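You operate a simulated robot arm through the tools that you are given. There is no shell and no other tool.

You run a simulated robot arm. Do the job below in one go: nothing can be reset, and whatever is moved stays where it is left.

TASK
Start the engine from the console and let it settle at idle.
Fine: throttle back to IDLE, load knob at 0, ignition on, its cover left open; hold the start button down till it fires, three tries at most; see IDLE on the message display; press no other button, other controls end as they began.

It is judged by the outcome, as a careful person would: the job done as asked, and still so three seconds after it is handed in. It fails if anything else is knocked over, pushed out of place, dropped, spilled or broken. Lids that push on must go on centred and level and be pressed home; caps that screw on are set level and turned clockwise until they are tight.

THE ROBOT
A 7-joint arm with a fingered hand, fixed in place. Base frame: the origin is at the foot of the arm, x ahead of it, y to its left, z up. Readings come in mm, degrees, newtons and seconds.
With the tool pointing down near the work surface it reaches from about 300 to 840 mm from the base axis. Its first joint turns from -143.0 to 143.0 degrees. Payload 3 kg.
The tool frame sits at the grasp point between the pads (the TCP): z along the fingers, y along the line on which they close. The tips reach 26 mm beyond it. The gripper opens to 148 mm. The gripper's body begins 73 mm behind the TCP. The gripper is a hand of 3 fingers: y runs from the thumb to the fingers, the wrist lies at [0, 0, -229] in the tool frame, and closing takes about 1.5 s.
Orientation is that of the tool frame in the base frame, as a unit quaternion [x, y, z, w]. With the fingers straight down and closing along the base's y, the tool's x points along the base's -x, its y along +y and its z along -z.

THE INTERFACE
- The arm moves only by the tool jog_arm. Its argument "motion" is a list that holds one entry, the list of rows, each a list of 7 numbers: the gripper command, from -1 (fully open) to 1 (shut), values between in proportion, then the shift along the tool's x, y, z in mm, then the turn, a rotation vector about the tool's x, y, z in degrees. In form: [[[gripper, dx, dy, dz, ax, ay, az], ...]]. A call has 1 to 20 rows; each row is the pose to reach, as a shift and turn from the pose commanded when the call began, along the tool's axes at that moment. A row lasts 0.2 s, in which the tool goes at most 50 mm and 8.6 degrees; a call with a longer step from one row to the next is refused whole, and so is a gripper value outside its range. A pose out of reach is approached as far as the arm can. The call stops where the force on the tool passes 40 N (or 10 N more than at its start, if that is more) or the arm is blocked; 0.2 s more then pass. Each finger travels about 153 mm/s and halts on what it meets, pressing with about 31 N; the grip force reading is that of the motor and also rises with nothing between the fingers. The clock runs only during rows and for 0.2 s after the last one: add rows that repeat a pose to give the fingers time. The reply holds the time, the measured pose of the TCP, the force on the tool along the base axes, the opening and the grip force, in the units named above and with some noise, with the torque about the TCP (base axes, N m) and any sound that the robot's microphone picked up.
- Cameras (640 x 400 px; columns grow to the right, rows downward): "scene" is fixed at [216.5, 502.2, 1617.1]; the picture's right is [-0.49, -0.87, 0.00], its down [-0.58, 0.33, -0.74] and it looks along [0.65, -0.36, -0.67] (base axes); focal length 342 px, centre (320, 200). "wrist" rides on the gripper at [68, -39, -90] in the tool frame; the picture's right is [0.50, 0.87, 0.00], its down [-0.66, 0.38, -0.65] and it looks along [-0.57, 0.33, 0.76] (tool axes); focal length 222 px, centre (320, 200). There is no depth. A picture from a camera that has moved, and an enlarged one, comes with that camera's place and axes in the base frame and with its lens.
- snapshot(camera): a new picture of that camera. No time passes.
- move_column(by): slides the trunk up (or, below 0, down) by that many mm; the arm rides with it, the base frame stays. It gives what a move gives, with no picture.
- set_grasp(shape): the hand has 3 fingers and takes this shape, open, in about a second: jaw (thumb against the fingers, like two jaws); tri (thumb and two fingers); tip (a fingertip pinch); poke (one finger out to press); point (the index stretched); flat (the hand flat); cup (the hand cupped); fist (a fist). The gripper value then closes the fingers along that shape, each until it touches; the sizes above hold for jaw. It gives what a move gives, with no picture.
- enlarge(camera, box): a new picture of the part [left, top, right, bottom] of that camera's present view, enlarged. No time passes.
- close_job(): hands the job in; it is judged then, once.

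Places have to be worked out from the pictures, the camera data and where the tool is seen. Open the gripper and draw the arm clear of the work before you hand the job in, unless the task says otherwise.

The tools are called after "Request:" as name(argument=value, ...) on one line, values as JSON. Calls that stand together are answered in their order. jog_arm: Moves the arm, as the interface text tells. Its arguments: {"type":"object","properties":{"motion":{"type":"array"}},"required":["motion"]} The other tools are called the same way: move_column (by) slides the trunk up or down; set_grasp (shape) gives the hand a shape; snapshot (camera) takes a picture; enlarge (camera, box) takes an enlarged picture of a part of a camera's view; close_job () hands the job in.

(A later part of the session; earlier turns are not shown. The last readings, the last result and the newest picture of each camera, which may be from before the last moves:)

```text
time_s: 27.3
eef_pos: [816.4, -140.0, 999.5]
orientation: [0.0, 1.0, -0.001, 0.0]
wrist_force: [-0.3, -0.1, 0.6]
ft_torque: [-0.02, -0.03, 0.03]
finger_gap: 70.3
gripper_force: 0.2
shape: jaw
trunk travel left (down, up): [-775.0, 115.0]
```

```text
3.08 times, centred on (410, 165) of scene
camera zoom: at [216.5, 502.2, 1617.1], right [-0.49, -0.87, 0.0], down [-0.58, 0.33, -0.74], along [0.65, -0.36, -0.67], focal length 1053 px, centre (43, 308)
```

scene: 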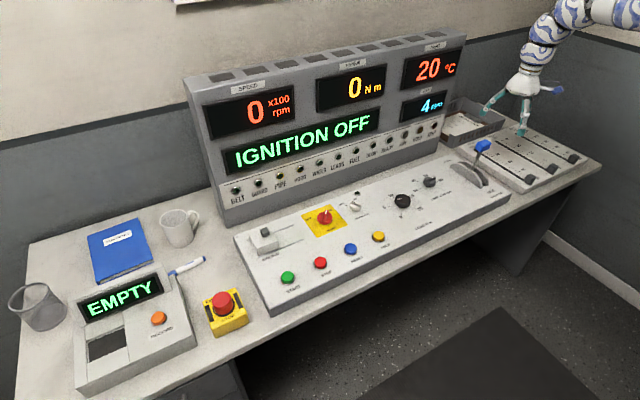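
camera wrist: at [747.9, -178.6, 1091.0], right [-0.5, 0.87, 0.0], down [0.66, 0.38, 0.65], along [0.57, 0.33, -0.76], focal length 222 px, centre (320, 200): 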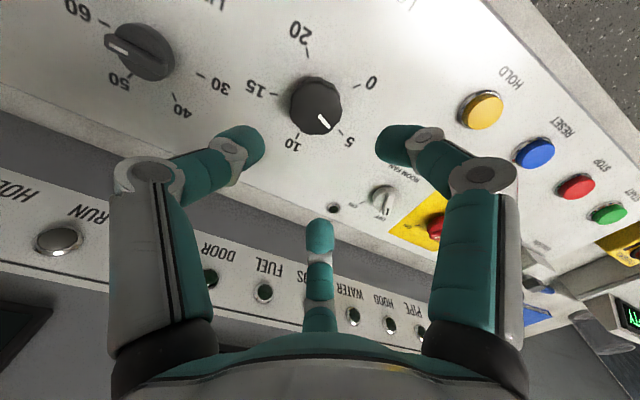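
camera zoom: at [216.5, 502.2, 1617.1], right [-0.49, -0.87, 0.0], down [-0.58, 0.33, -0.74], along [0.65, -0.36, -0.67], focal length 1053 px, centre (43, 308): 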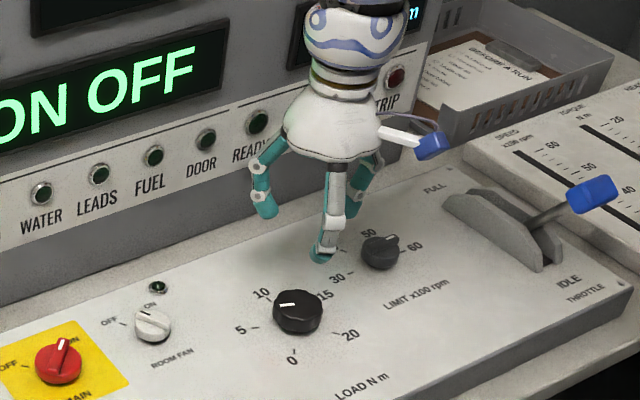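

Request:
enlarge(camera="wrist", box=[230, 10, 400, 160])

Request:
enlarge(camera="scene", box=[380, 180, 430, 225])

```text
2.67 times, centred on (315, 85) of wrist
camera zoom: at [747.9, -178.6, 1091.0], right [-0.5, 0.87, 0.0], down [0.66, 0.38, 0.65], along [0.57, 0.33, -0.76], focal length 592 px, centre (333, 507)
```

zoom: 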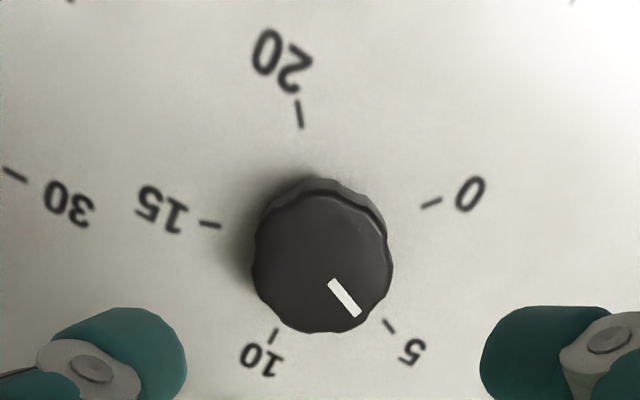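

```text
8.89 times, centred on (405, 202) of scene
camera zoom: at [216.5, 502.2, 1617.1], right [-0.49, -0.87, 0.0], down [-0.58, 0.33, -0.74], along [0.65, -0.36, -0.67], focal length 3042 px, centre (-436, 178)
```

zoom: 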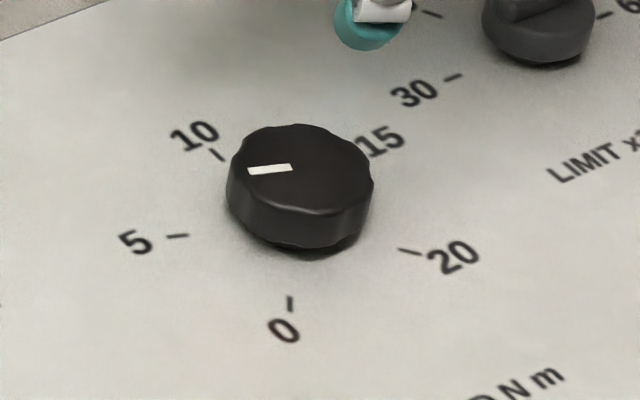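

The pointer is at 5 (about 67°), the knob axis about (815.7, −143.2), its top z≈863, panel z≈837. I centre on it, pre-rotate the hand +34° about its axis and descend to just above the knob.

Request:
jog_arm(motion=[[[0, 0.7, -3.2, 20, 0, 0, 8.5], [0, 0.7, -3.2, 40, 0, 0, 17], [0, 0.7, -3.2, 60, 0, 0, 25.5], [0, 0.7, -3.2, 80, 0, 0, 34], [0, 0.7, -3.2, 90, 0, 0, 34], [0, 0.7, -3.2, 90, 0, 0, 34]]])

Request:
snapshot(camera="wrist")

Request:
enlarge(camera="scene", box=[350, 120, 470, 230])

```text
time_s: 28.7
eef_pos: [814.2, -142.5, 910.4]
orientation: [0.293, 0.956, 0.001, 0.0]
wrist_force: [-0.4, -0.2, 0.2]
ft_torque: [0.02, 0.02, 0.02]
finger_gap: 70.5
gripper_force: 0.1
shape: jaw
trunk travel left (down, up): [-775.0, 115.0]
```

```text
taken
camera wrist: at [736.0, -137.2, 1001.9], right [0.07, 1.0, 0.0], down [0.75, -0.05, 0.65], along [0.65, -0.05, -0.76], focal length 222 px, centre (320, 200)
```

wrist: 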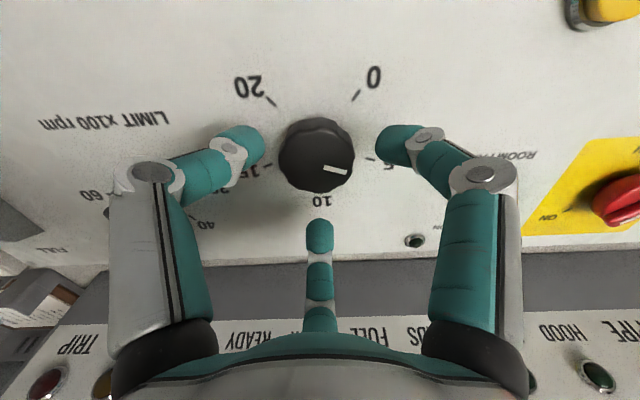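

```text
3.64 times, centred on (410, 175) of scene
camera zoom: at [216.5, 502.2, 1617.1], right [-0.49, -0.87, 0.0], down [-0.58, 0.33, -0.74], along [0.65, -0.36, -0.67], focal length 1244 px, centre (-7, 291)
```

zoom: 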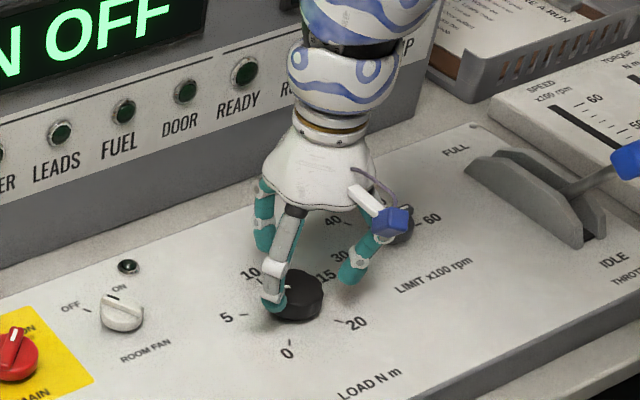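

The knob is centred between the three fingers to within about 2 mm. I lower to z≈876 so the fingertips straddle the knob, watching forces.

Request:
jog_arm(motion=[[[0, -1.7, -0.7, 12, 0, 0, 0], [0, -1.7, -0.7, 22, 0, 0, 0], [0, -1.7, -0.7, 30, 0, 0, 0], [0, -1.7, -0.7, 34, 0, 0, 0], [0, -1.7, -0.7, 34, 0, 0, 0]]])

Request:
snapshot(camera="wrist")

Request:
enlarge(camera="scene", box=[360, 140, 450, 230])

```text
time_s: 29.9
eef_pos: [814.7, -143.9, 876.9]
orientation: [0.293, 0.956, 0.0, 0.0]
wrist_force: [0.2, -1.0, -0.4]
ft_torque: [-0.01, -0.03, 0.01]
finger_gap: 70.5
gripper_force: 0.1
shape: jaw
trunk travel left (down, up): [-775.0, 115.0]
```

```text
taken
camera wrist: at [736.5, -138.7, 968.2], right [0.07, 1.0, 0.0], down [0.75, -0.05, 0.65], along [0.65, -0.05, -0.76], focal length 222 px, centre (320, 200)
```

wrist: 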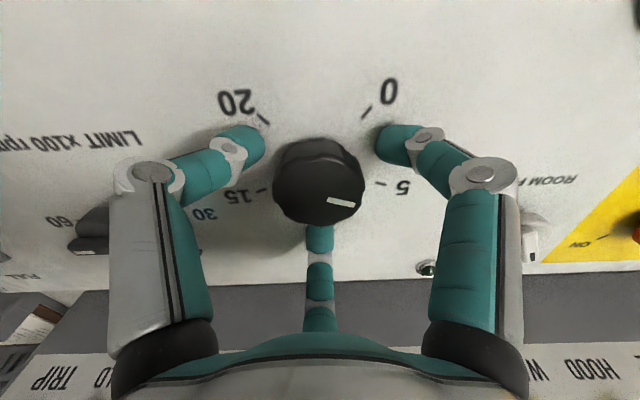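

```text
4.44 times, centred on (405, 185) of scene
camera zoom: at [216.5, 502.2, 1617.1], right [-0.49, -0.87, 0.0], down [-0.58, 0.33, -0.74], along [0.65, -0.36, -0.67], focal length 1521 px, centre (-58, 267)
```

zoom: 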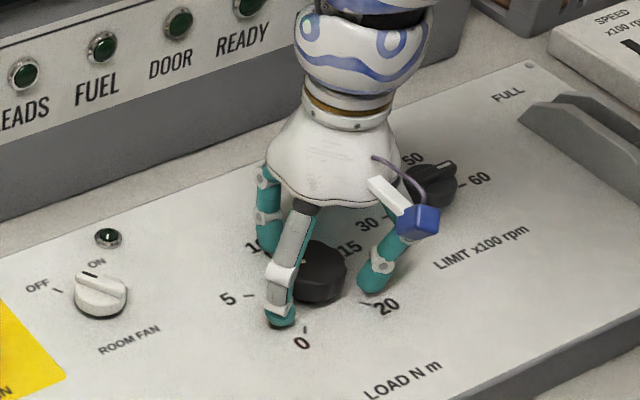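

The fingers straddle the knob with no contact forces. I close on it.

Request:
jog_arm(motion=[[[0.3, 0, 0, 0, 0, 0, 0], [0.6, 0, 0, 0, 0, 0, 0], [0.6, 0, 0, 0, 0, 0, 0], [0.6, 0, 0, 0, 0, 0, 0]]])

Request:
snapshot(camera="wrist")

```text
time_s: 30.9
eef_pos: [815.0, -144.0, 876.2]
orientation: [0.292, 0.956, 0.0, 0.0]
wrist_force: [-0.1, -1.5, -1.8]
ft_torque: [-0.05, -0.01, 0.0]
finger_gap: 45.1
gripper_force: 31.3
shape: tri
trunk travel left (down, up): [-775.0, 115.0]
```

```text
taken
camera wrist: at [736.6, -138.9, 968.1], right [0.07, 1.0, 0.0], down [0.75, -0.05, 0.65], along [0.65, -0.05, -0.76], focal length 222 px, centre (320, 200)
```

wrist: 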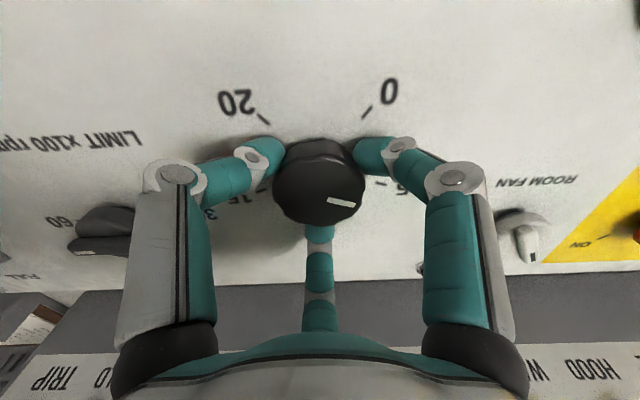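

Gripped (gap 45 mm, 31 N). I turn the knob counter-clockwise (seen from above) by about 68° and check.

Request:
jog_arm(motion=[[[0.6, 0, 0, 0, 0, 0, -8], [0.6, 0, 0, 0, 0, 0, -16], [0.6, 0, 0, 0, 0, 0, -24], [0.6, 0, 0, 0, 0, 0, -32], [0.6, 0, 0, 0, 0, 0, -40], [0.6, 0, 0, 0, 0, 0, -48], [0.6, 0, 0, 0, 0, 0, -56], [0.6, 0, 0, 0, 0, 0, -62], [0.6, 0, 0, 0, 0, 0, -68], [0.6, 0, 0, 0, 0, 0, -68]]])

Request:
snapshot(camera="wrist")

Request:
enlarge(camera="scene", box=[370, 160, 440, 230])

```text
time_s: 33.1
eef_pos: [813.8, -145.3, 875.6]
orientation: [-0.293, 0.956, -0.001, 0.001]
wrist_force: [-0.7, -2.0, 0.0]
ft_torque: [-0.09, -0.03, -0.01]
finger_gap: 45.0
gripper_force: 30.9
shape: tri
trunk travel left (down, up): [-775.0, 115.0]
```

```text
taken
camera wrist: at [779.9, -215.0, 968.1], right [-0.9, 0.44, 0.0], down [0.33, 0.68, 0.65], along [0.29, 0.59, -0.76], focal length 222 px, centre (320, 200)
```

wrist: 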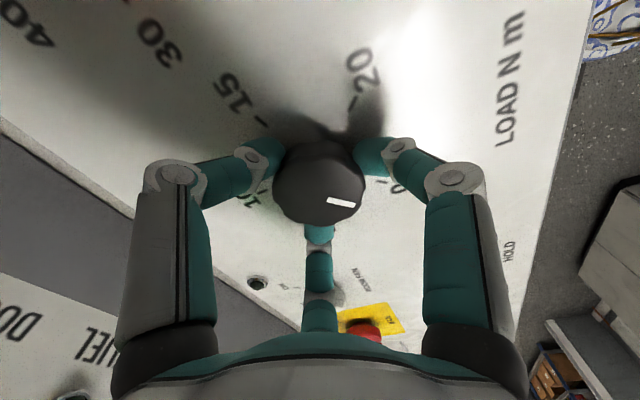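

```text
5.71 times, centred on (405, 195) of scene
camera zoom: at [216.5, 502.2, 1617.1], right [-0.49, -0.87, 0.0], down [-0.58, 0.33, -0.74], along [0.65, -0.36, -0.67], focal length 1955 px, centre (-166, 229)
```

zoom: 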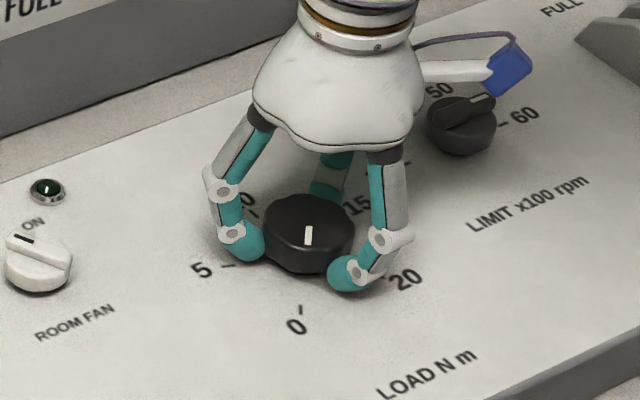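

The pointer followed without slipping and is within a couple of degrees of 0. I turn 5° more to see whether there is an end stop at 0.

Request:
jog_arm(motion=[[[0.6, 0, 0, 0, 0, 0, -2], [0.6, 0, 0, 0, 0, 0, -4], [0.6, 0, 0, 0, 0, 0, -5]]])

Request:
enlarge(camera="wrist", box=[230, 100, 410, 240])

Request:
enlarge(camera="scene", box=[380, 175, 430, 225])

```text
time_s: 33.9
eef_pos: [814.4, -146.6, 876.7]
orientation: [-0.334, 0.943, 0.0, -0.001]
wrist_force: [-2.4, -3.5, -0.7]
ft_torque: [-0.12, 0.02, -0.28]
finger_gap: 45.0
gripper_force: 30.7
shape: tri
trunk travel left (down, up): [-775.0, 115.0]
```

```text
2.86 times, centred on (320, 170) of wrist
camera zoom: at [785.8, -217.9, 968.1], right [-0.93, 0.36, 0.0], down [0.27, 0.71, 0.65], along [0.23, 0.61, -0.76], focal length 635 px, centre (320, 286)
```

zoom: 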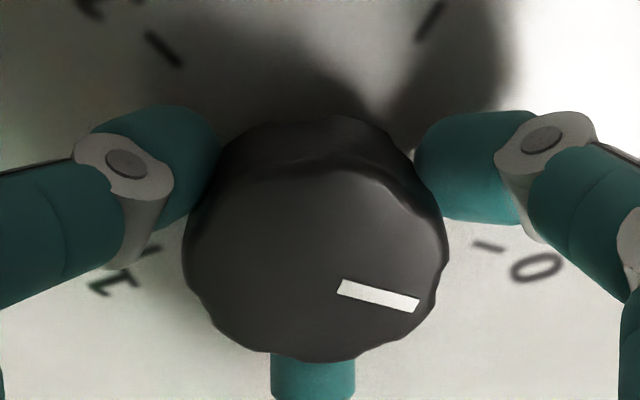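

```text
8.00 times, centred on (405, 200) of scene
camera zoom: at [216.5, 502.2, 1617.1], right [-0.49, -0.87, 0.0], down [-0.58, 0.33, -0.74], along [0.65, -0.36, -0.67], focal length 2738 px, centre (-360, 200)
```

zoom: 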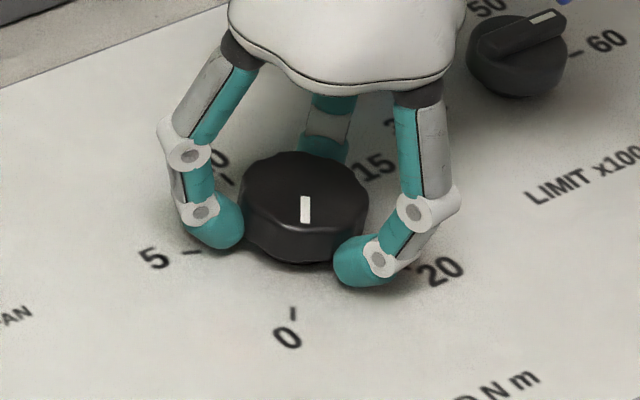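

Torque about z jumped to −0.28 N·m, which looks like a stop; the pointer lines up with the 0 tick. I turn 3° more to confirm the torque keeps rising.

Request:
jog_arm(motion=[[[0.6, 0, 0, 0, 0, 0, -1.5], [0.6, 0, 0, 0, 0, 0, -3], [0.6, 0, 0, 0, 0, 0, -3]]])

Request:
enlarge(camera="wrist", box=[230, 100, 410, 240])

Request:
enlarge(camera="scene", box=[380, 175, 430, 225])

```text
time_s: 34.7
eef_pos: [813.6, -145.0, 876.1]
orientation: [-0.357, 0.934, 0.001, 0.001]
wrist_force: [-9.6, -4.9, -1.4]
ft_torque: [-0.14, 0.12, -0.5]
finger_gap: 45.2
gripper_force: 30.8
shape: tri
trunk travel left (down, up): [-775.0, 115.0]
```

```text
2.86 times, centred on (320, 170) of wrist
camera zoom: at [789.4, -219.6, 968.1], right [-0.95, 0.31, 0.0], down [0.23, 0.72, 0.65], along [0.2, 0.62, -0.76], focal length 635 px, centre (320, 286)
```

zoom: 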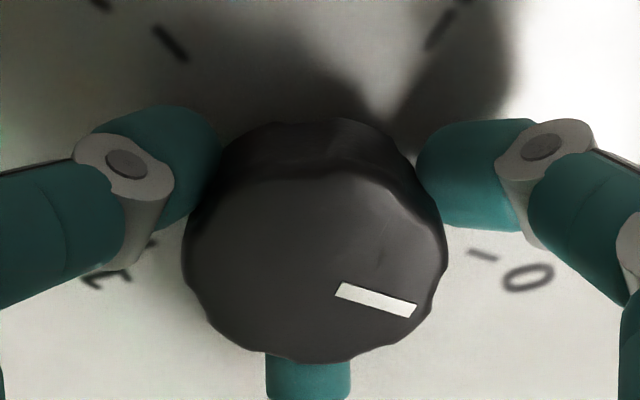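

```text
8.00 times, centred on (405, 200) of scene
camera zoom: at [216.5, 502.2, 1617.1], right [-0.49, -0.87, 0.0], down [-0.58, 0.33, -0.74], along [0.65, -0.36, -0.67], focal length 2738 px, centre (-360, 200)
```

zoom: 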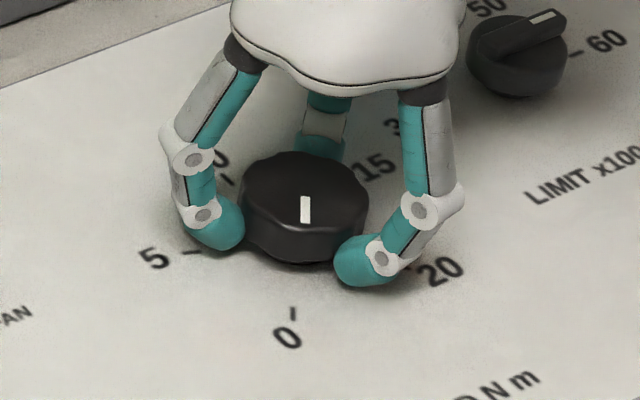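

Torque climbed to −0.5 N·m with the pointer fixed, so the knob is on its stop at 0. I release and lift straight up.

Request:
jog_arm(motion=[[[0.4, 0, 0, 0, 0, 0, 1.5], [0, 0, 0, 0, 0, 0, 1.5], [0, 0, 0, 0, 0, 0, 1.5], [0, 0, 0, 0, 0, 0, 1.5], [0, 0, 0, -20, 0, 0, 1.5], [0, 0, 0, -50, 0, 0, 1.5], [0, 0, 0, -90, 0, 0, 1.5], [0, 0, 0, -120, 0, 0, 1.5], [0, 0, 0, -120, 0, 0, 1.5]]])

Request:
snapshot(camera="wrist")

Request:
enlarge(camera="scene", box=[370, 165, 440, 235])

```text
time_s: 36.7
eef_pos: [815.3, -143.6, 996.4]
orientation: [-0.346, 0.938, 0.0, 0.0]
wrist_force: [0.2, -0.4, 0.2]
ft_torque: [0.01, 0.01, 0.01]
finger_gap: 70.5
gripper_force: 0.1
shape: tri
trunk travel left (down, up): [-775.0, 115.0]
```

```text
taken
camera wrist: at [788.4, -217.6, 1087.5], right [-0.94, 0.33, 0.0], down [0.25, 0.71, 0.65], along [0.22, 0.62, -0.76], focal length 222 px, centre (320, 200)
```

wrist: 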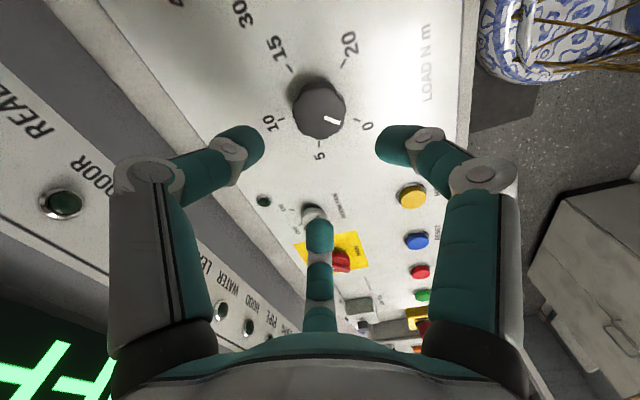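

```text
5.71 times, centred on (405, 200) of scene
camera zoom: at [216.5, 502.2, 1617.1], right [-0.49, -0.87, 0.0], down [-0.58, 0.33, -0.74], along [0.65, -0.36, -0.67], focal length 1955 px, centre (-166, 200)
```

zoom: 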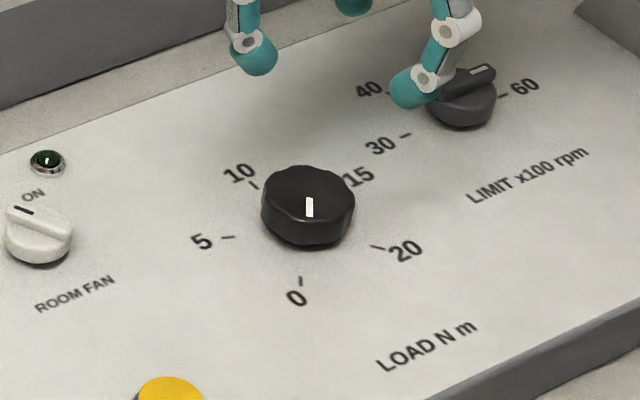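

The load pointer now sits on 0 and the limit knob is untouched. I rotate the hand back to neutral and travel to above the ignition cover knob.

Request:
jog_arm(motion=[[[0, -20, 18, -20, 0, 0, 0], [0, -50, 45, -34, 0, 0, 4], [0, -85, 75, -34, 0, 0, 8], [0, -120, 106, -34, 0, 0, 12], [0, -155, 137, -34, 0, 0, 16], [0, -190, 168, -34, 0, 0, 20], [0, -225, 199, -34, 0, 0, 24], [0, -260, 230, -34, 0, 0, 28], [0, -295, 260, -34, 0, 0, 33], [0, -325, 287, -34, 0, 0, 37], [0, -348.2, 307.4, -34, 0, 0, 40.5], [0, -348.2, 307.4, -34, 0, 0, 40.5]]])

Request:
snapshot(camera="wrist")

Request:
snapshot(camera="scene")

```text
time_s: 39.3
eef_pos: [805.8, 253.3, 1058.8]
orientation: [0.0, 1.0, -0.001, 0.0]
wrist_force: [-0.5, 0.1, -0.1]
ft_torque: [0.01, 0.01, -0.05]
finger_gap: 71.0
gripper_force: 0.2
shape: tri
out of reach, approached as far as the arm can: row 8, 9, 10, 11, 12
trunk travel left (down, up): [-775.0, 115.0]
```

```text
taken
camera wrist: at [737.5, 214.8, 1150.3], right [-0.5, 0.87, 0.0], down [0.66, 0.38, 0.65], along [0.57, 0.33, -0.76], focal length 222 px, centre (320, 200)
```

wrist: 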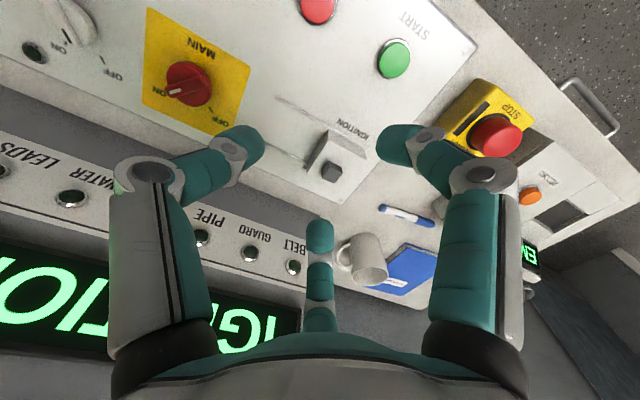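

```text
taken
```

scene: 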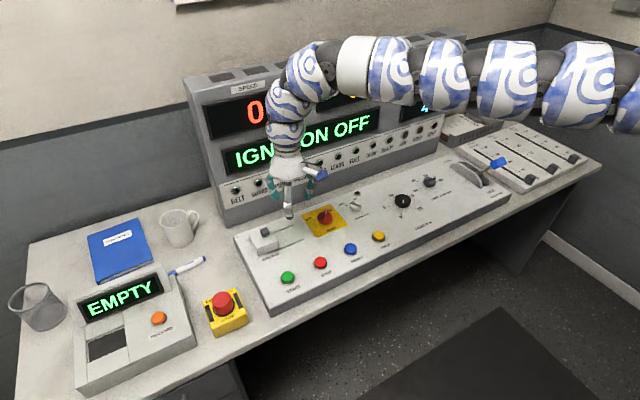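

The arm stalled short at (806, 253, 1059) at this trunk height. Lowering the trunk should extend its reach, so I lower 100 mm (tips stay well above everything) and try again.

Request:
move_column(by=-100)

Request:
jog_arm(motion=[[[0, -25, 21, 0, 0, 0, 0], [0, -50, 42, 0, 0, 0, 0], [0, -75, 63, 0, 0, 0, 0], [0, -75, 63, 0, 0, 0, 0]]])

Request:
snapshot(camera="wrist")

Request:
snapshot(camera="scene")

```text
time_s: 40.6
eef_pos: [805.5, 254.0, 959.7]
orientation: [0.0, 1.0, 0.0, 0.0]
wrist_force: [0.4, -0.1, -0.1]
ft_torque: [-0.04, 0.02, -0.02]
finger_gap: 70.8
gripper_force: 0.1
shape: tri
trunk travel left (down, up): [-675.0, 215.0]
```

```text
time_s: 41.6
eef_pos: [808.7, 259.7, 969.5]
orientation: [0.0, 1.0, 0.0, 0.0]
wrist_force: [0.9, 0.4, 0.6]
ft_torque: [0.01, -0.02, -0.01]
finger_gap: 70.8
gripper_force: 0.0
shape: tri
out of reach, approached as far as the arm can: row 1, 2, 3, 4
trunk travel left (down, up): [-675.0, 215.0]
```

```text
taken
camera wrist: at [740.2, 220.7, 1060.2], right [-0.5, 0.87, 0.0], down [0.66, 0.38, 0.65], along [0.57, 0.33, -0.76], focal length 222 px, centre (320, 200)
```

wrist: 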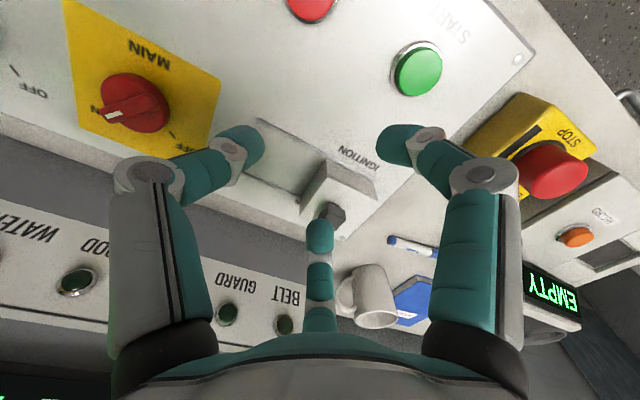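

```text
taken
```

scene: 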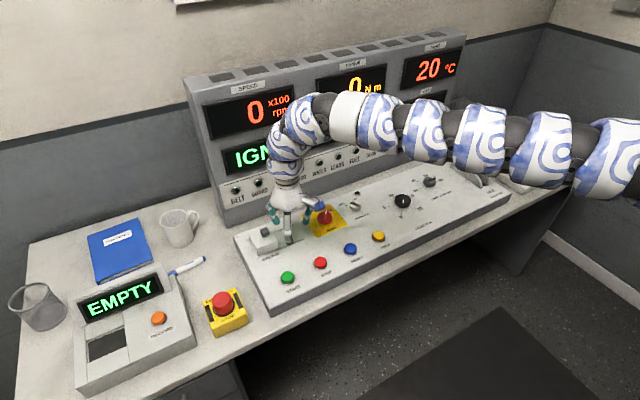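

Reach improves as the hand gets higher relative to the shoulder, so I'll move outward while raising the hand, then take the height out with the trunk.

Request:
jog_arm(motion=[[[0, -5, 5, -35, 0, 0, 0], [0, -20, 15, -70, 0, 0, 0], [0, -40, 30, -100, 0, 0, 0], [0, -60, 45, -130, 0, 0, 0], [0, -72, 57, -150, 0, 0, 0], [0, -72, 57, -150, 0, 0, 0]]])

```text
time_s: 43.0
eef_pos: [819.4, 275.2, 1120.5]
orientation: [-0.001, 1.0, 0.0, 0.001]
wrist_force: [1.0, 0.6, -0.3]
ft_torque: [0.02, 0.0, -0.04]
finger_gap: 71.1
gripper_force: 0.1
shape: tri
out of reach, approached as far as the arm can: row 2, 3, 4, 5, 6
trunk travel left (down, up): [-675.0, 215.0]
```

Reach toward this corner is limited with the tool vertical; the shoulder evidently sits to −y. I'll lower the trunk and tilt the hand about 30° so the fingers point forward (+x) and the wrist stays closer in.

Request:
move_column(by=-130)

Request:
jog_arm(motion=[[[0, 0, 0, 0, 0, -7, 0], [0, 0, 0, 0, 0, -14, 0], [0, 0, 0, 0, 0, -21, 0], [0, 0, 0, 0, 0, -28, 0], [0, 0, 0, 0, 0, -32, 0], [0, 0, 0, 0, 0, -32, 0]]])

Request:
snapshot(camera="wrist")

Request:
snapshot(camera="scene")

```text
time_s: 44.6
eef_pos: [818.6, 274.7, 990.4]
orientation: [0.0, 1.0, 0.0, 0.0]
wrist_force: [0.8, 0.6, 0.4]
ft_torque: [0.0, 0.02, 0.0]
finger_gap: 71.2
gripper_force: 0.1
shape: tri
trunk travel left (down, up): [-545.0, 345.0]
```

```text
time_s: 46.0
eef_pos: [826.9, 278.8, 990.1]
orientation: [0.0, 0.961, -0.001, 0.275]
wrist_force: [0.4, 0.8, -0.3]
ft_torque: [0.02, 0.0, 0.03]
finger_gap: 70.8
gripper_force: 0.0
shape: tri
out of reach, approached as far as the arm can: row 5, 6
trunk travel left (down, up): [-545.0, 345.0]
```

```text
taken
camera wrist: at [720.7, 240.6, 1031.1], right [-0.42, 0.87, -0.27], down [0.21, 0.38, 0.9], along [0.88, 0.33, -0.34], focal length 222 px, centre (320, 200)
```

wrist: 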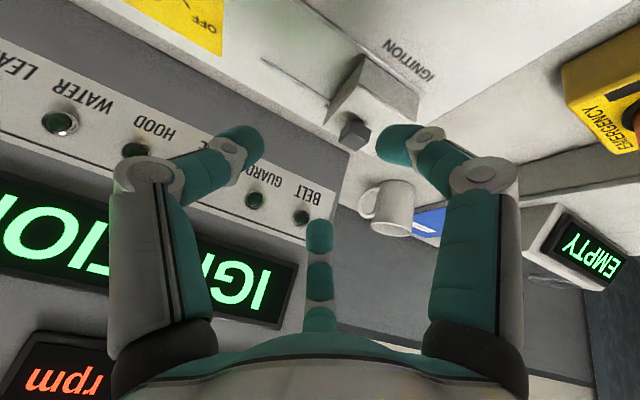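

```text
taken
```

scene: 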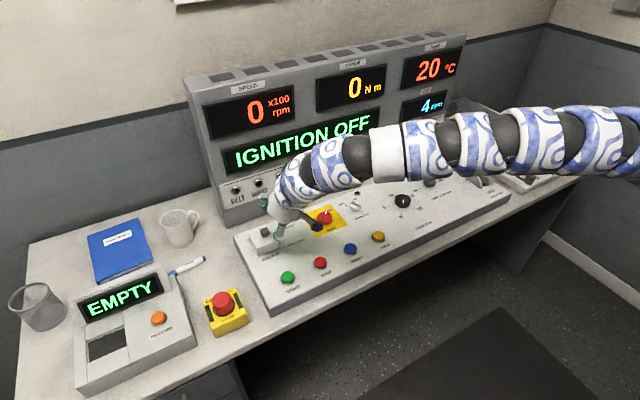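

Tilted 32° with the hand at (827, 279, 990). I now move to just above the cover knob (about 861, 316, 950), hand half open.

Request:
jog_arm(motion=[[[0, -3, 13, 17, 0, 0, 0], [0, -5, 26, 34, 0, 0, 0], [0, -7.6, 37.7, 51.9, 0, 0, 0], [0, -7.6, 37.7, 51.9, 0, 0, 0]]])

Request:
snapshot(camera="wrist")

Request:
enlarge(camera="scene", box=[220, 170, 340, 280])

```text
time_s: 47.0
eef_pos: [859.6, 318.0, 949.7]
orientation: [0.0, 0.961, -0.001, 0.275]
wrist_force: [-0.3, 0.1, 0.2]
ft_torque: [0.0, 0.02, 0.03]
finger_gap: 71.2
gripper_force: 0.1
shape: tri
trunk travel left (down, up): [-545.0, 345.0]
```

```text
taken
camera wrist: at [754.0, 278.2, 991.5], right [-0.42, 0.87, -0.27], down [0.21, 0.38, 0.9], along [0.88, 0.33, -0.34], focal length 222 px, centre (320, 200)
```

wrist: 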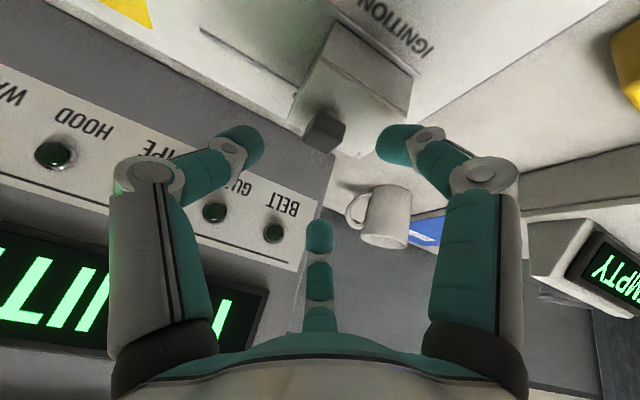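

```text
3.64 times, centred on (280, 225) of scene
camera zoom: at [216.5, 502.2, 1617.1], right [-0.49, -0.87, 0.0], down [-0.58, 0.33, -0.74], along [0.65, -0.36, -0.67], focal length 1244 px, centre (466, 109)
```

zoom: 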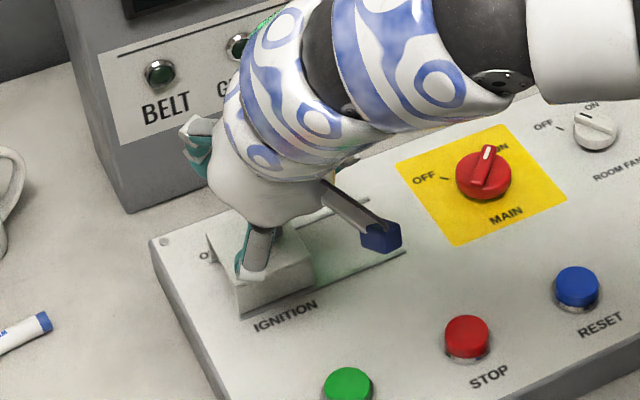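

The knob is aligned between the fingers, but with this tilt an open finger would touch the box top, so I'll push the knob sideways with closed fingertips instead. I close the hand and shift to the +y side at this height.

Request:
jog_arm(motion=[[[0.5, 0, 0, 0, 0, 0, 0], [1, 0, 0, 0, 0, 0, 0], [1, 0, 0, 0, 0, 0, 0], [1, 0, 0, 0, 0, 0, 0], [1, 0, 17, 0, 0, 0, 0], [1, 0, 36, 0, 0, 0, 0], [1, 0, 36, 0, 0, 0, 0]]])

Request:
snapshot(camera="wrist")

Request:
enlarge(camera="scene", box=[220, 170, 340, 280])

```text
time_s: 48.6
eef_pos: [858.1, 353.8, 951.0]
orientation: [0.0, 0.961, 0.001, 0.276]
wrist_force: [0.3, 0.2, 0.8]
ft_torque: [0.01, -0.03, -0.01]
finger_gap: 0.0
gripper_force: 31.1
shape: tri
trunk travel left (down, up): [-545.0, 345.0]
```

```text
taken
camera wrist: at [753.7, 314.3, 991.7], right [-0.42, 0.87, -0.27], down [0.21, 0.38, 0.9], along [0.88, 0.33, -0.34], focal length 222 px, centre (320, 200)
```

wrist: 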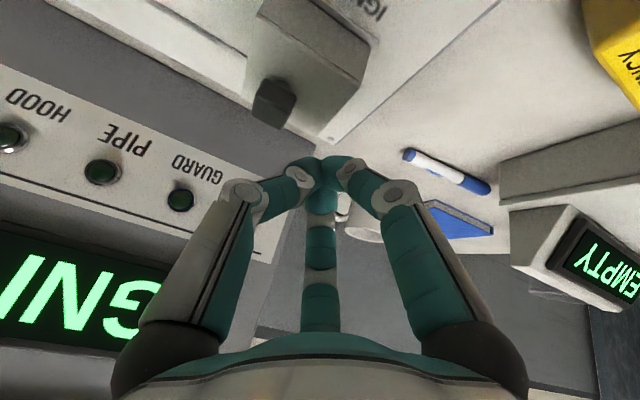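

```text
3.64 times, centred on (280, 225) of scene
camera zoom: at [216.5, 502.2, 1617.1], right [-0.49, -0.87, 0.0], down [-0.58, 0.33, -0.74], along [0.65, -0.36, -0.67], focal length 1244 px, centre (466, 109)
```

zoom: 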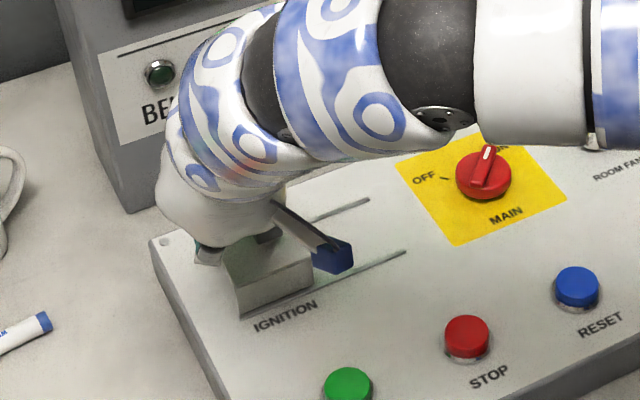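

Clear to descend: the fingertips are on the +y side of the knob. I lower 43 mm to put the tips level with the knob.

Request:
jog_arm(motion=[[[1, 7.6, 0, 12.2, 0, 0, 0], [1, 15.2, 0, 24.3, 0, 0, 0], [1, 22.8, 0, 36.5, 0, 0, 0], [1, 22.8, 0, 36.5, 0, 0, 0]]])

Request:
snapshot(camera="wrist")

Request:
enlarge(camera="scene", box=[220, 170, 340, 280])

```text
time_s: 49.6
eef_pos: [860.5, 352.5, 909.2]
orientation: [0.0, 0.961, 0.0, 0.277]
wrist_force: [2.5, -0.3, 10.6]
ft_torque: [-0.05, -0.21, 0.0]
finger_gap: 0.2
gripper_force: 31.2
shape: tri
trunk travel left (down, up): [-545.0, 345.0]
```

```text
taken
camera wrist: at [754.7, 314.4, 950.6], right [-0.42, 0.87, -0.27], down [0.21, 0.38, 0.9], along [0.88, 0.33, -0.34], focal length 222 px, centre (320, 200)
```

wrist: 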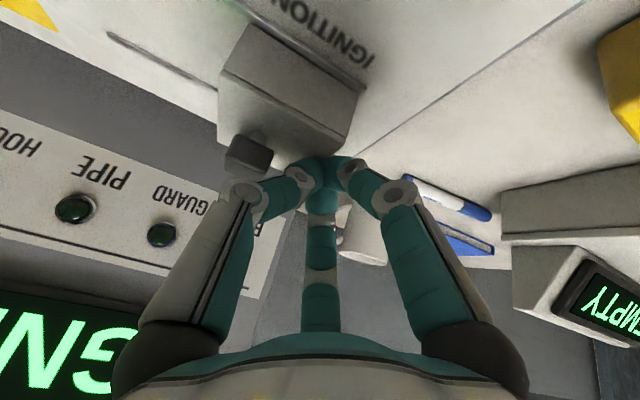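

```text
3.64 times, centred on (280, 225) of scene
camera zoom: at [216.5, 502.2, 1617.1], right [-0.49, -0.87, 0.0], down [-0.58, 0.33, -0.74], along [0.65, -0.36, -0.67], focal length 1244 px, centre (466, 109)
```

zoom: 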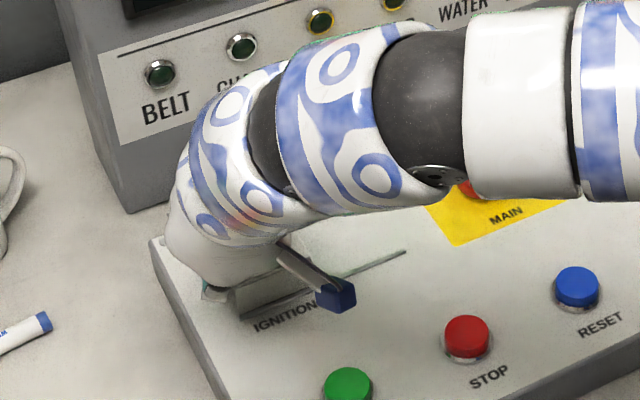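

The tips are lightly touching the box top (10 N), so I rise 4 mm and then push along −y.

Request:
jog_arm(motion=[[[1, -2.1, 0, -3.4, 0, 0, 0], [1, -2.1, -6, -3.4, 0, 0, 0], [1, -2.1, -12, -3.4, 0, 0, 0], [1, -2.1, -18, -3.4, 0, 0, 0], [1, -2.1, -24, -3.4, 0, 0, 0], [1, -2.1, -30, -3.4, 0, 0, 0], [1, -2.1, -36, -3.4, 0, 0, 0]]])

Request:
snapshot(camera="wrist")

Request:
enlarge(camera="scene", box=[220, 170, 340, 280])

```text
time_s: 51.2
eef_pos: [860.8, 318.0, 911.6]
orientation: [-0.001, 0.961, 0.0, 0.276]
wrist_force: [-1.5, 0.7, 1.6]
ft_torque: [0.03, 0.02, 0.01]
finger_gap: 0.0
gripper_force: 31.3
shape: tri
trunk travel left (down, up): [-545.0, 345.0]
```

```text
taken
camera wrist: at [754.5, 279.0, 952.4], right [-0.42, 0.87, -0.27], down [0.21, 0.38, 0.9], along [0.88, 0.33, -0.34], focal length 222 px, centre (320, 200)
```

wrist: 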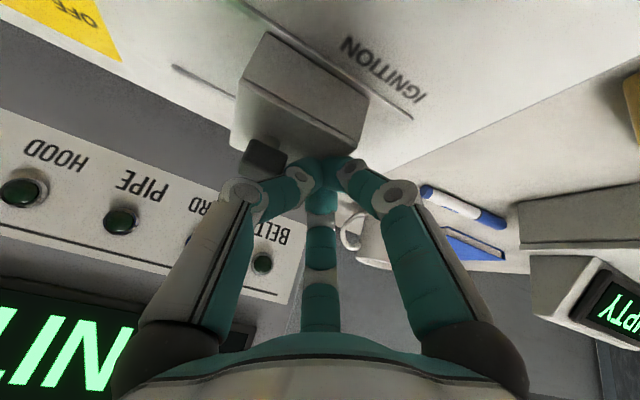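

```text
3.64 times, centred on (280, 225) of scene
camera zoom: at [216.5, 502.2, 1617.1], right [-0.49, -0.87, 0.0], down [-0.58, 0.33, -0.74], along [0.65, -0.36, -0.67], focal length 1244 px, centre (466, 109)
```

zoom: 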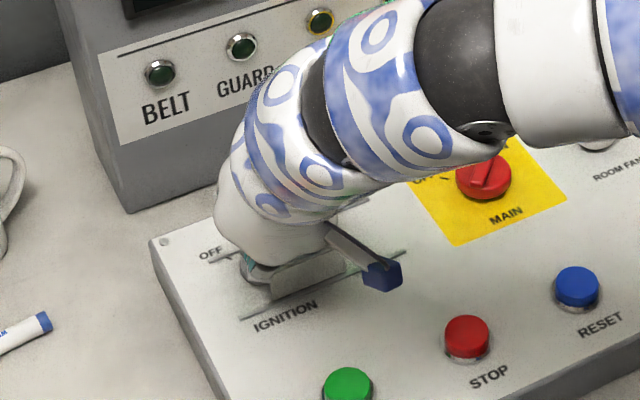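

The cover is sliding with almost no resistance. I keep pushing along −y toward its open stop.

Request:
jog_arm(motion=[[[1, 0, -6, 0, 0, 0, 0], [1, 0, -12, 0, 0, 0, 0], [1, 0, -18, 0, 0, 0, 0], [1, 0, -24, 0, 0, 0, 0], [1, 0, -30, 0, 0, 0, 0], [1, 0, -36, 0, 0, 0, 0], [1, 0, -42, 0, 0, 0, 0], [1, 0, -48, 0, 0, 0, 0]]])

Request:
snapshot(camera="wrist")

Request:
enlarge(camera="scene", box=[220, 170, 340, 280])

```text
time_s: 53.0
eef_pos: [859.9, 271.7, 910.8]
orientation: [0.0, 0.961, 0.001, 0.275]
wrist_force: [-0.2, 1.9, 0.7]
ft_torque: [-0.01, -0.03, 0.01]
finger_gap: 0.1
gripper_force: 30.9
shape: tri
trunk travel left (down, up): [-545.0, 345.0]
```

```text
taken
camera wrist: at [754.4, 231.4, 952.4], right [-0.43, 0.87, -0.26], down [0.21, 0.38, 0.9], along [0.88, 0.33, -0.34], focal length 222 px, centre (320, 200)
```

wrist: 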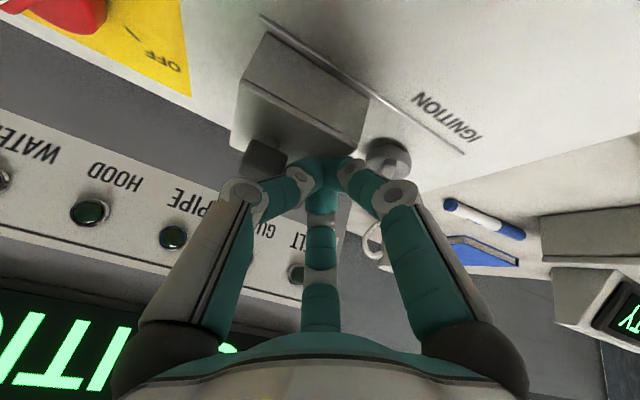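

```text
3.64 times, centred on (280, 225) of scene
camera zoom: at [216.5, 502.2, 1617.1], right [-0.49, -0.87, 0.0], down [-0.58, 0.33, -0.74], along [0.65, -0.36, -0.67], focal length 1244 px, centre (466, 109)
```

zoom: 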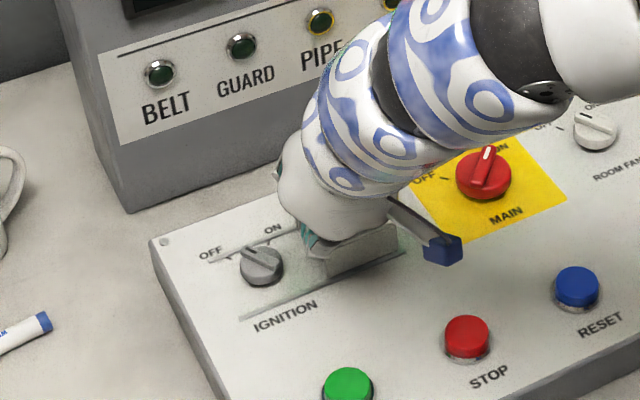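

The ignition rotary switch is revealed, pointing to OFF. I push the cover the remaining distance to its end stop.

Request:
jog_arm(motion=[[[1, 0, -5, 0, 0, 0, 0], [1, 0, -10, 0, 0, 0, 0], [1, 0, -15, 0, 0, 0, 0], [1, 0, -20, 0, 0, 0, 0], [1, 0, -25, 0, 0, 0, 0], [1, 0, -30, 0, 0, 0, 0], [1, 0, -35, 0, 0, 0, 0]]])

Request:
snapshot(camera="wrist")

Request:
enlarge(camera="scene", box=[220, 170, 340, 280])

```text
time_s: 54.0
eef_pos: [856.1, 260.3, 910.4]
orientation: [-0.004, 0.961, 0.005, 0.275]
wrist_force: [-15.7, 25.9, 0.9]
ft_torque: [0.1, 0.08, 0.04]
finger_gap: 0.1
gripper_force: 30.5
shape: tri
trunk travel left (down, up): [-545.0, 345.0]
stopped in row 4: the force on the tool passed its limit at 42 N (the readings are from after the stop); the commanded pose is now the measured one
```

```text
taken
camera wrist: at [751.0, 218.8, 952.6], right [-0.43, 0.86, -0.26], down [0.2, 0.37, 0.9], along [0.88, 0.34, -0.34], focal length 222 px, centre (320, 200)
```

wrist: 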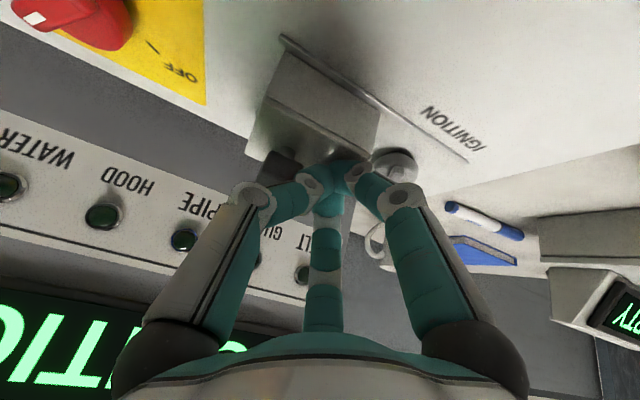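

```text
3.64 times, centred on (280, 225) of scene
camera zoom: at [216.5, 502.2, 1617.1], right [-0.49, -0.87, 0.0], down [-0.58, 0.33, -0.74], along [0.65, -0.36, -0.67], focal length 1244 px, centre (466, 109)
```

zoom: 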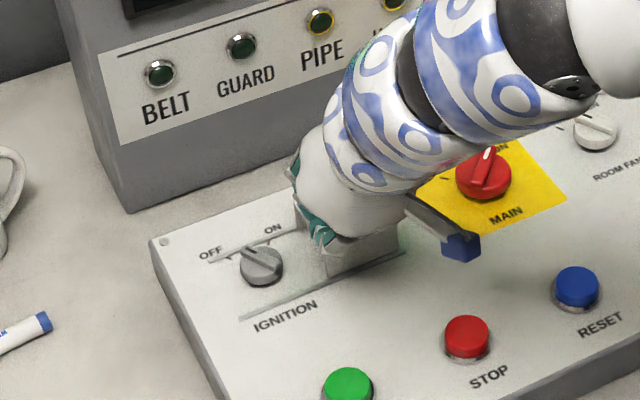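

The cover hit its stop (42 N) fully open. I back off and lift away, then look closely at the ignition switch.

Request:
jog_arm(motion=[[[1, 0, 5, 0, 0, 0, 0], [1, -6, 8, -10, 0, 0, 0], [1, -20, 8, -32, 0, 0, 0], [1, -37, 8, -59, 0, 0, 0], [1, -37, 8, -59, 0, 0, 0]]])

Request:
snapshot(camera="wrist")

Request:
enlarge(camera="scene", box=[230, 190, 340, 280])

```text
time_s: 55.2
eef_pos: [857.2, 261.1, 979.6]
orientation: [-0.002, 0.961, 0.003, 0.275]
wrist_force: [0.6, -0.3, -0.1]
ft_torque: [-0.02, -0.02, 0.01]
finger_gap: 0.1
gripper_force: 30.6
shape: tri
trunk travel left (down, up): [-545.0, 345.0]
```

```text
taken
camera wrist: at [753.1, 222.4, 1022.0], right [-0.43, 0.87, -0.26], down [0.21, 0.38, 0.9], along [0.88, 0.33, -0.34], focal length 222 px, centre (320, 200)
```

wrist: 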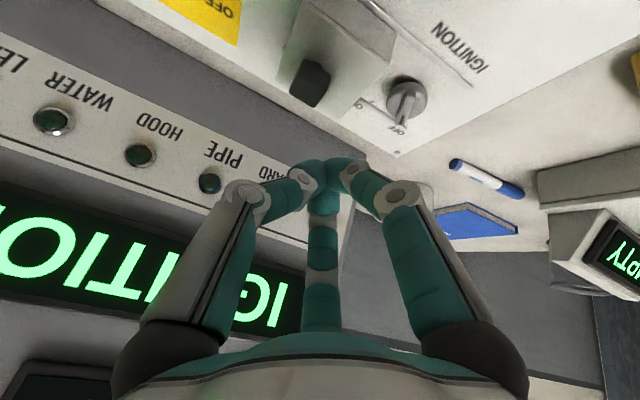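

```text
4.44 times, centred on (285, 235) of scene
camera zoom: at [216.5, 502.2, 1617.1], right [-0.49, -0.87, 0.0], down [-0.58, 0.33, -0.74], along [0.65, -0.36, -0.67], focal length 1521 px, centre (476, 44)
```

zoom: 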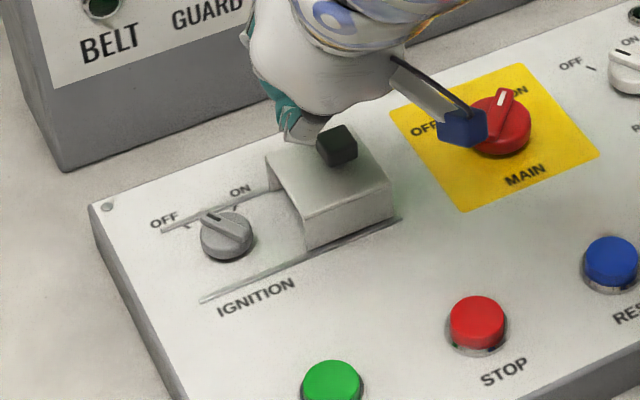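

Request:
enlarge(camera="wrist", box=[340, 40, 470, 160])

Request:
enlarge(camera="scene", box=[260, 225, 310, 265])

```text
3.33 times, centred on (405, 100) of wrist
camera zoom: at [753.1, 222.4, 1022.0], right [-0.43, 0.87, -0.26], down [0.21, 0.38, 0.9], along [0.88, 0.33, -0.34], focal length 740 px, centre (37, 533)
```

zoom: 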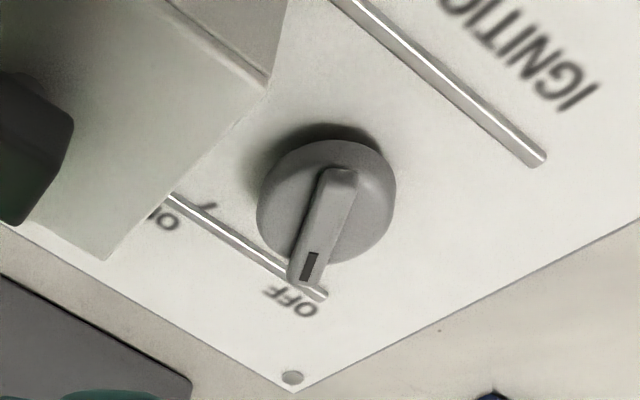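

```text
10.00 times, centred on (285, 245) of scene
camera zoom: at [216.5, 502.2, 1617.1], right [-0.49, -0.87, 0.0], down [-0.58, 0.33, -0.74], along [0.65, -0.36, -0.67], focal length 3422 px, centre (670, -250)
```

zoom: 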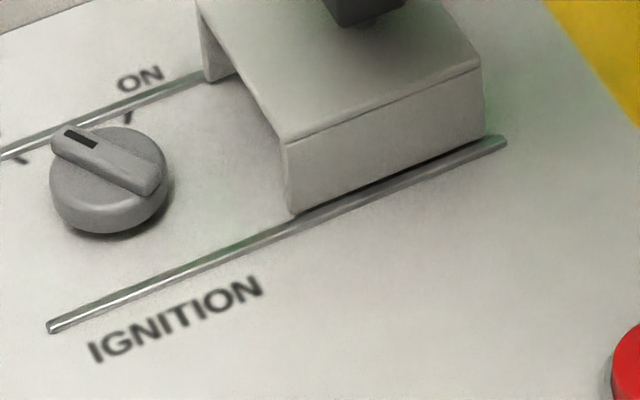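

The ignition selector's bar points to OFF at about +30° around (878, 325, 860), ON is mirrored at about −30°. I'll nudge the bar's pointer end toward −y with the closed tips, so I move to its +y side, still high.

Request:
jog_arm(motion=[[[1, 0, 30, 0, 0, 0, 0], [1, 0, 65, 8, 0, 0, 0], [1, 0.4, 94.9, 22.9, 0, 0, 0], [1, 0.4, 94.9, 22.9, 0, 0, 0]]])

Request:
move_column(by=-35)

Request:
snapshot(camera="wrist")

Request:
enlarge(camera="scene", box=[220, 180, 330, 270])

```text
time_s: 56.2
eef_pos: [870.4, 358.1, 960.1]
orientation: [-0.002, 0.961, 0.001, 0.276]
wrist_force: [0.5, 1.1, 0.5]
ft_torque: [-0.02, -0.02, 0.03]
finger_gap: 0.2
gripper_force: 31.3
shape: tri
trunk travel left (down, up): [-545.0, 345.0]
```

```text
time_s: 57.0
eef_pos: [869.8, 356.4, 925.7]
orientation: [-0.002, 0.961, 0.003, 0.277]
wrist_force: [-0.7, -0.1, -0.1]
ft_torque: [-0.02, 0.04, 0.0]
finger_gap: 0.2
gripper_force: 31.1
shape: tri
trunk travel left (down, up): [-510.0, 380.0]
```

```text
taken
camera wrist: at [764.8, 318.2, 967.1], right [-0.43, 0.87, -0.26], down [0.21, 0.38, 0.9], along [0.88, 0.33, -0.34], focal length 222 px, centre (320, 200)
```

wrist: 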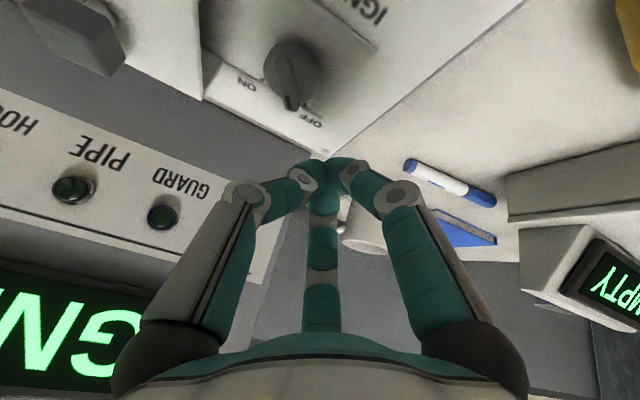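

```text
4.44 times, centred on (275, 225) of scene
camera zoom: at [216.5, 502.2, 1617.1], right [-0.49, -0.87, 0.0], down [-0.58, 0.33, -0.74], along [0.65, -0.36, -0.67], focal length 1521 px, centre (520, 89)
```

zoom: 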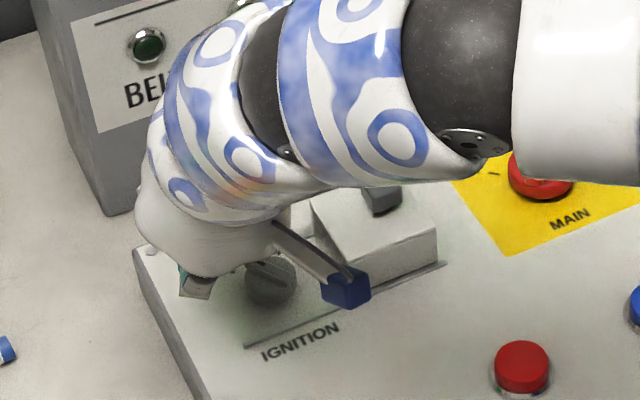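

I zoom in on the switch from this viewpoint to pin down its position relative to the fingertips.

Request:
enlarge(camera="wrist", box=[220, 20, 380, 200])

Request:
enlarge(camera="scene", box=[245, 225, 305, 265])

```text
2.22 times, centred on (300, 110) of wrist
camera zoom: at [764.8, 318.2, 967.1], right [-0.43, 0.87, -0.26], down [0.21, 0.38, 0.9], along [0.88, 0.33, -0.34], focal length 494 px, centre (364, 400)
```

zoom: 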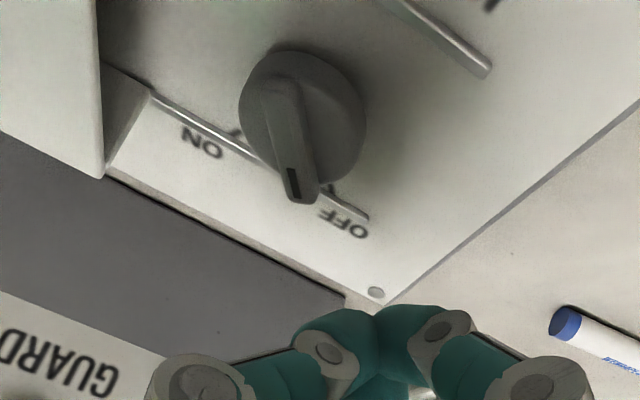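

```text
10.00 times, centred on (275, 245) of scene
camera zoom: at [216.5, 502.2, 1617.1], right [-0.49, -0.87, 0.0], down [-0.58, 0.33, -0.74], along [0.65, -0.36, -0.67], focal length 3422 px, centre (770, -250)
```

zoom: 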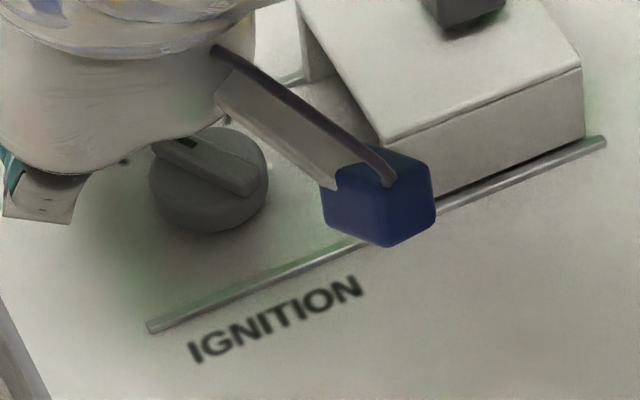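

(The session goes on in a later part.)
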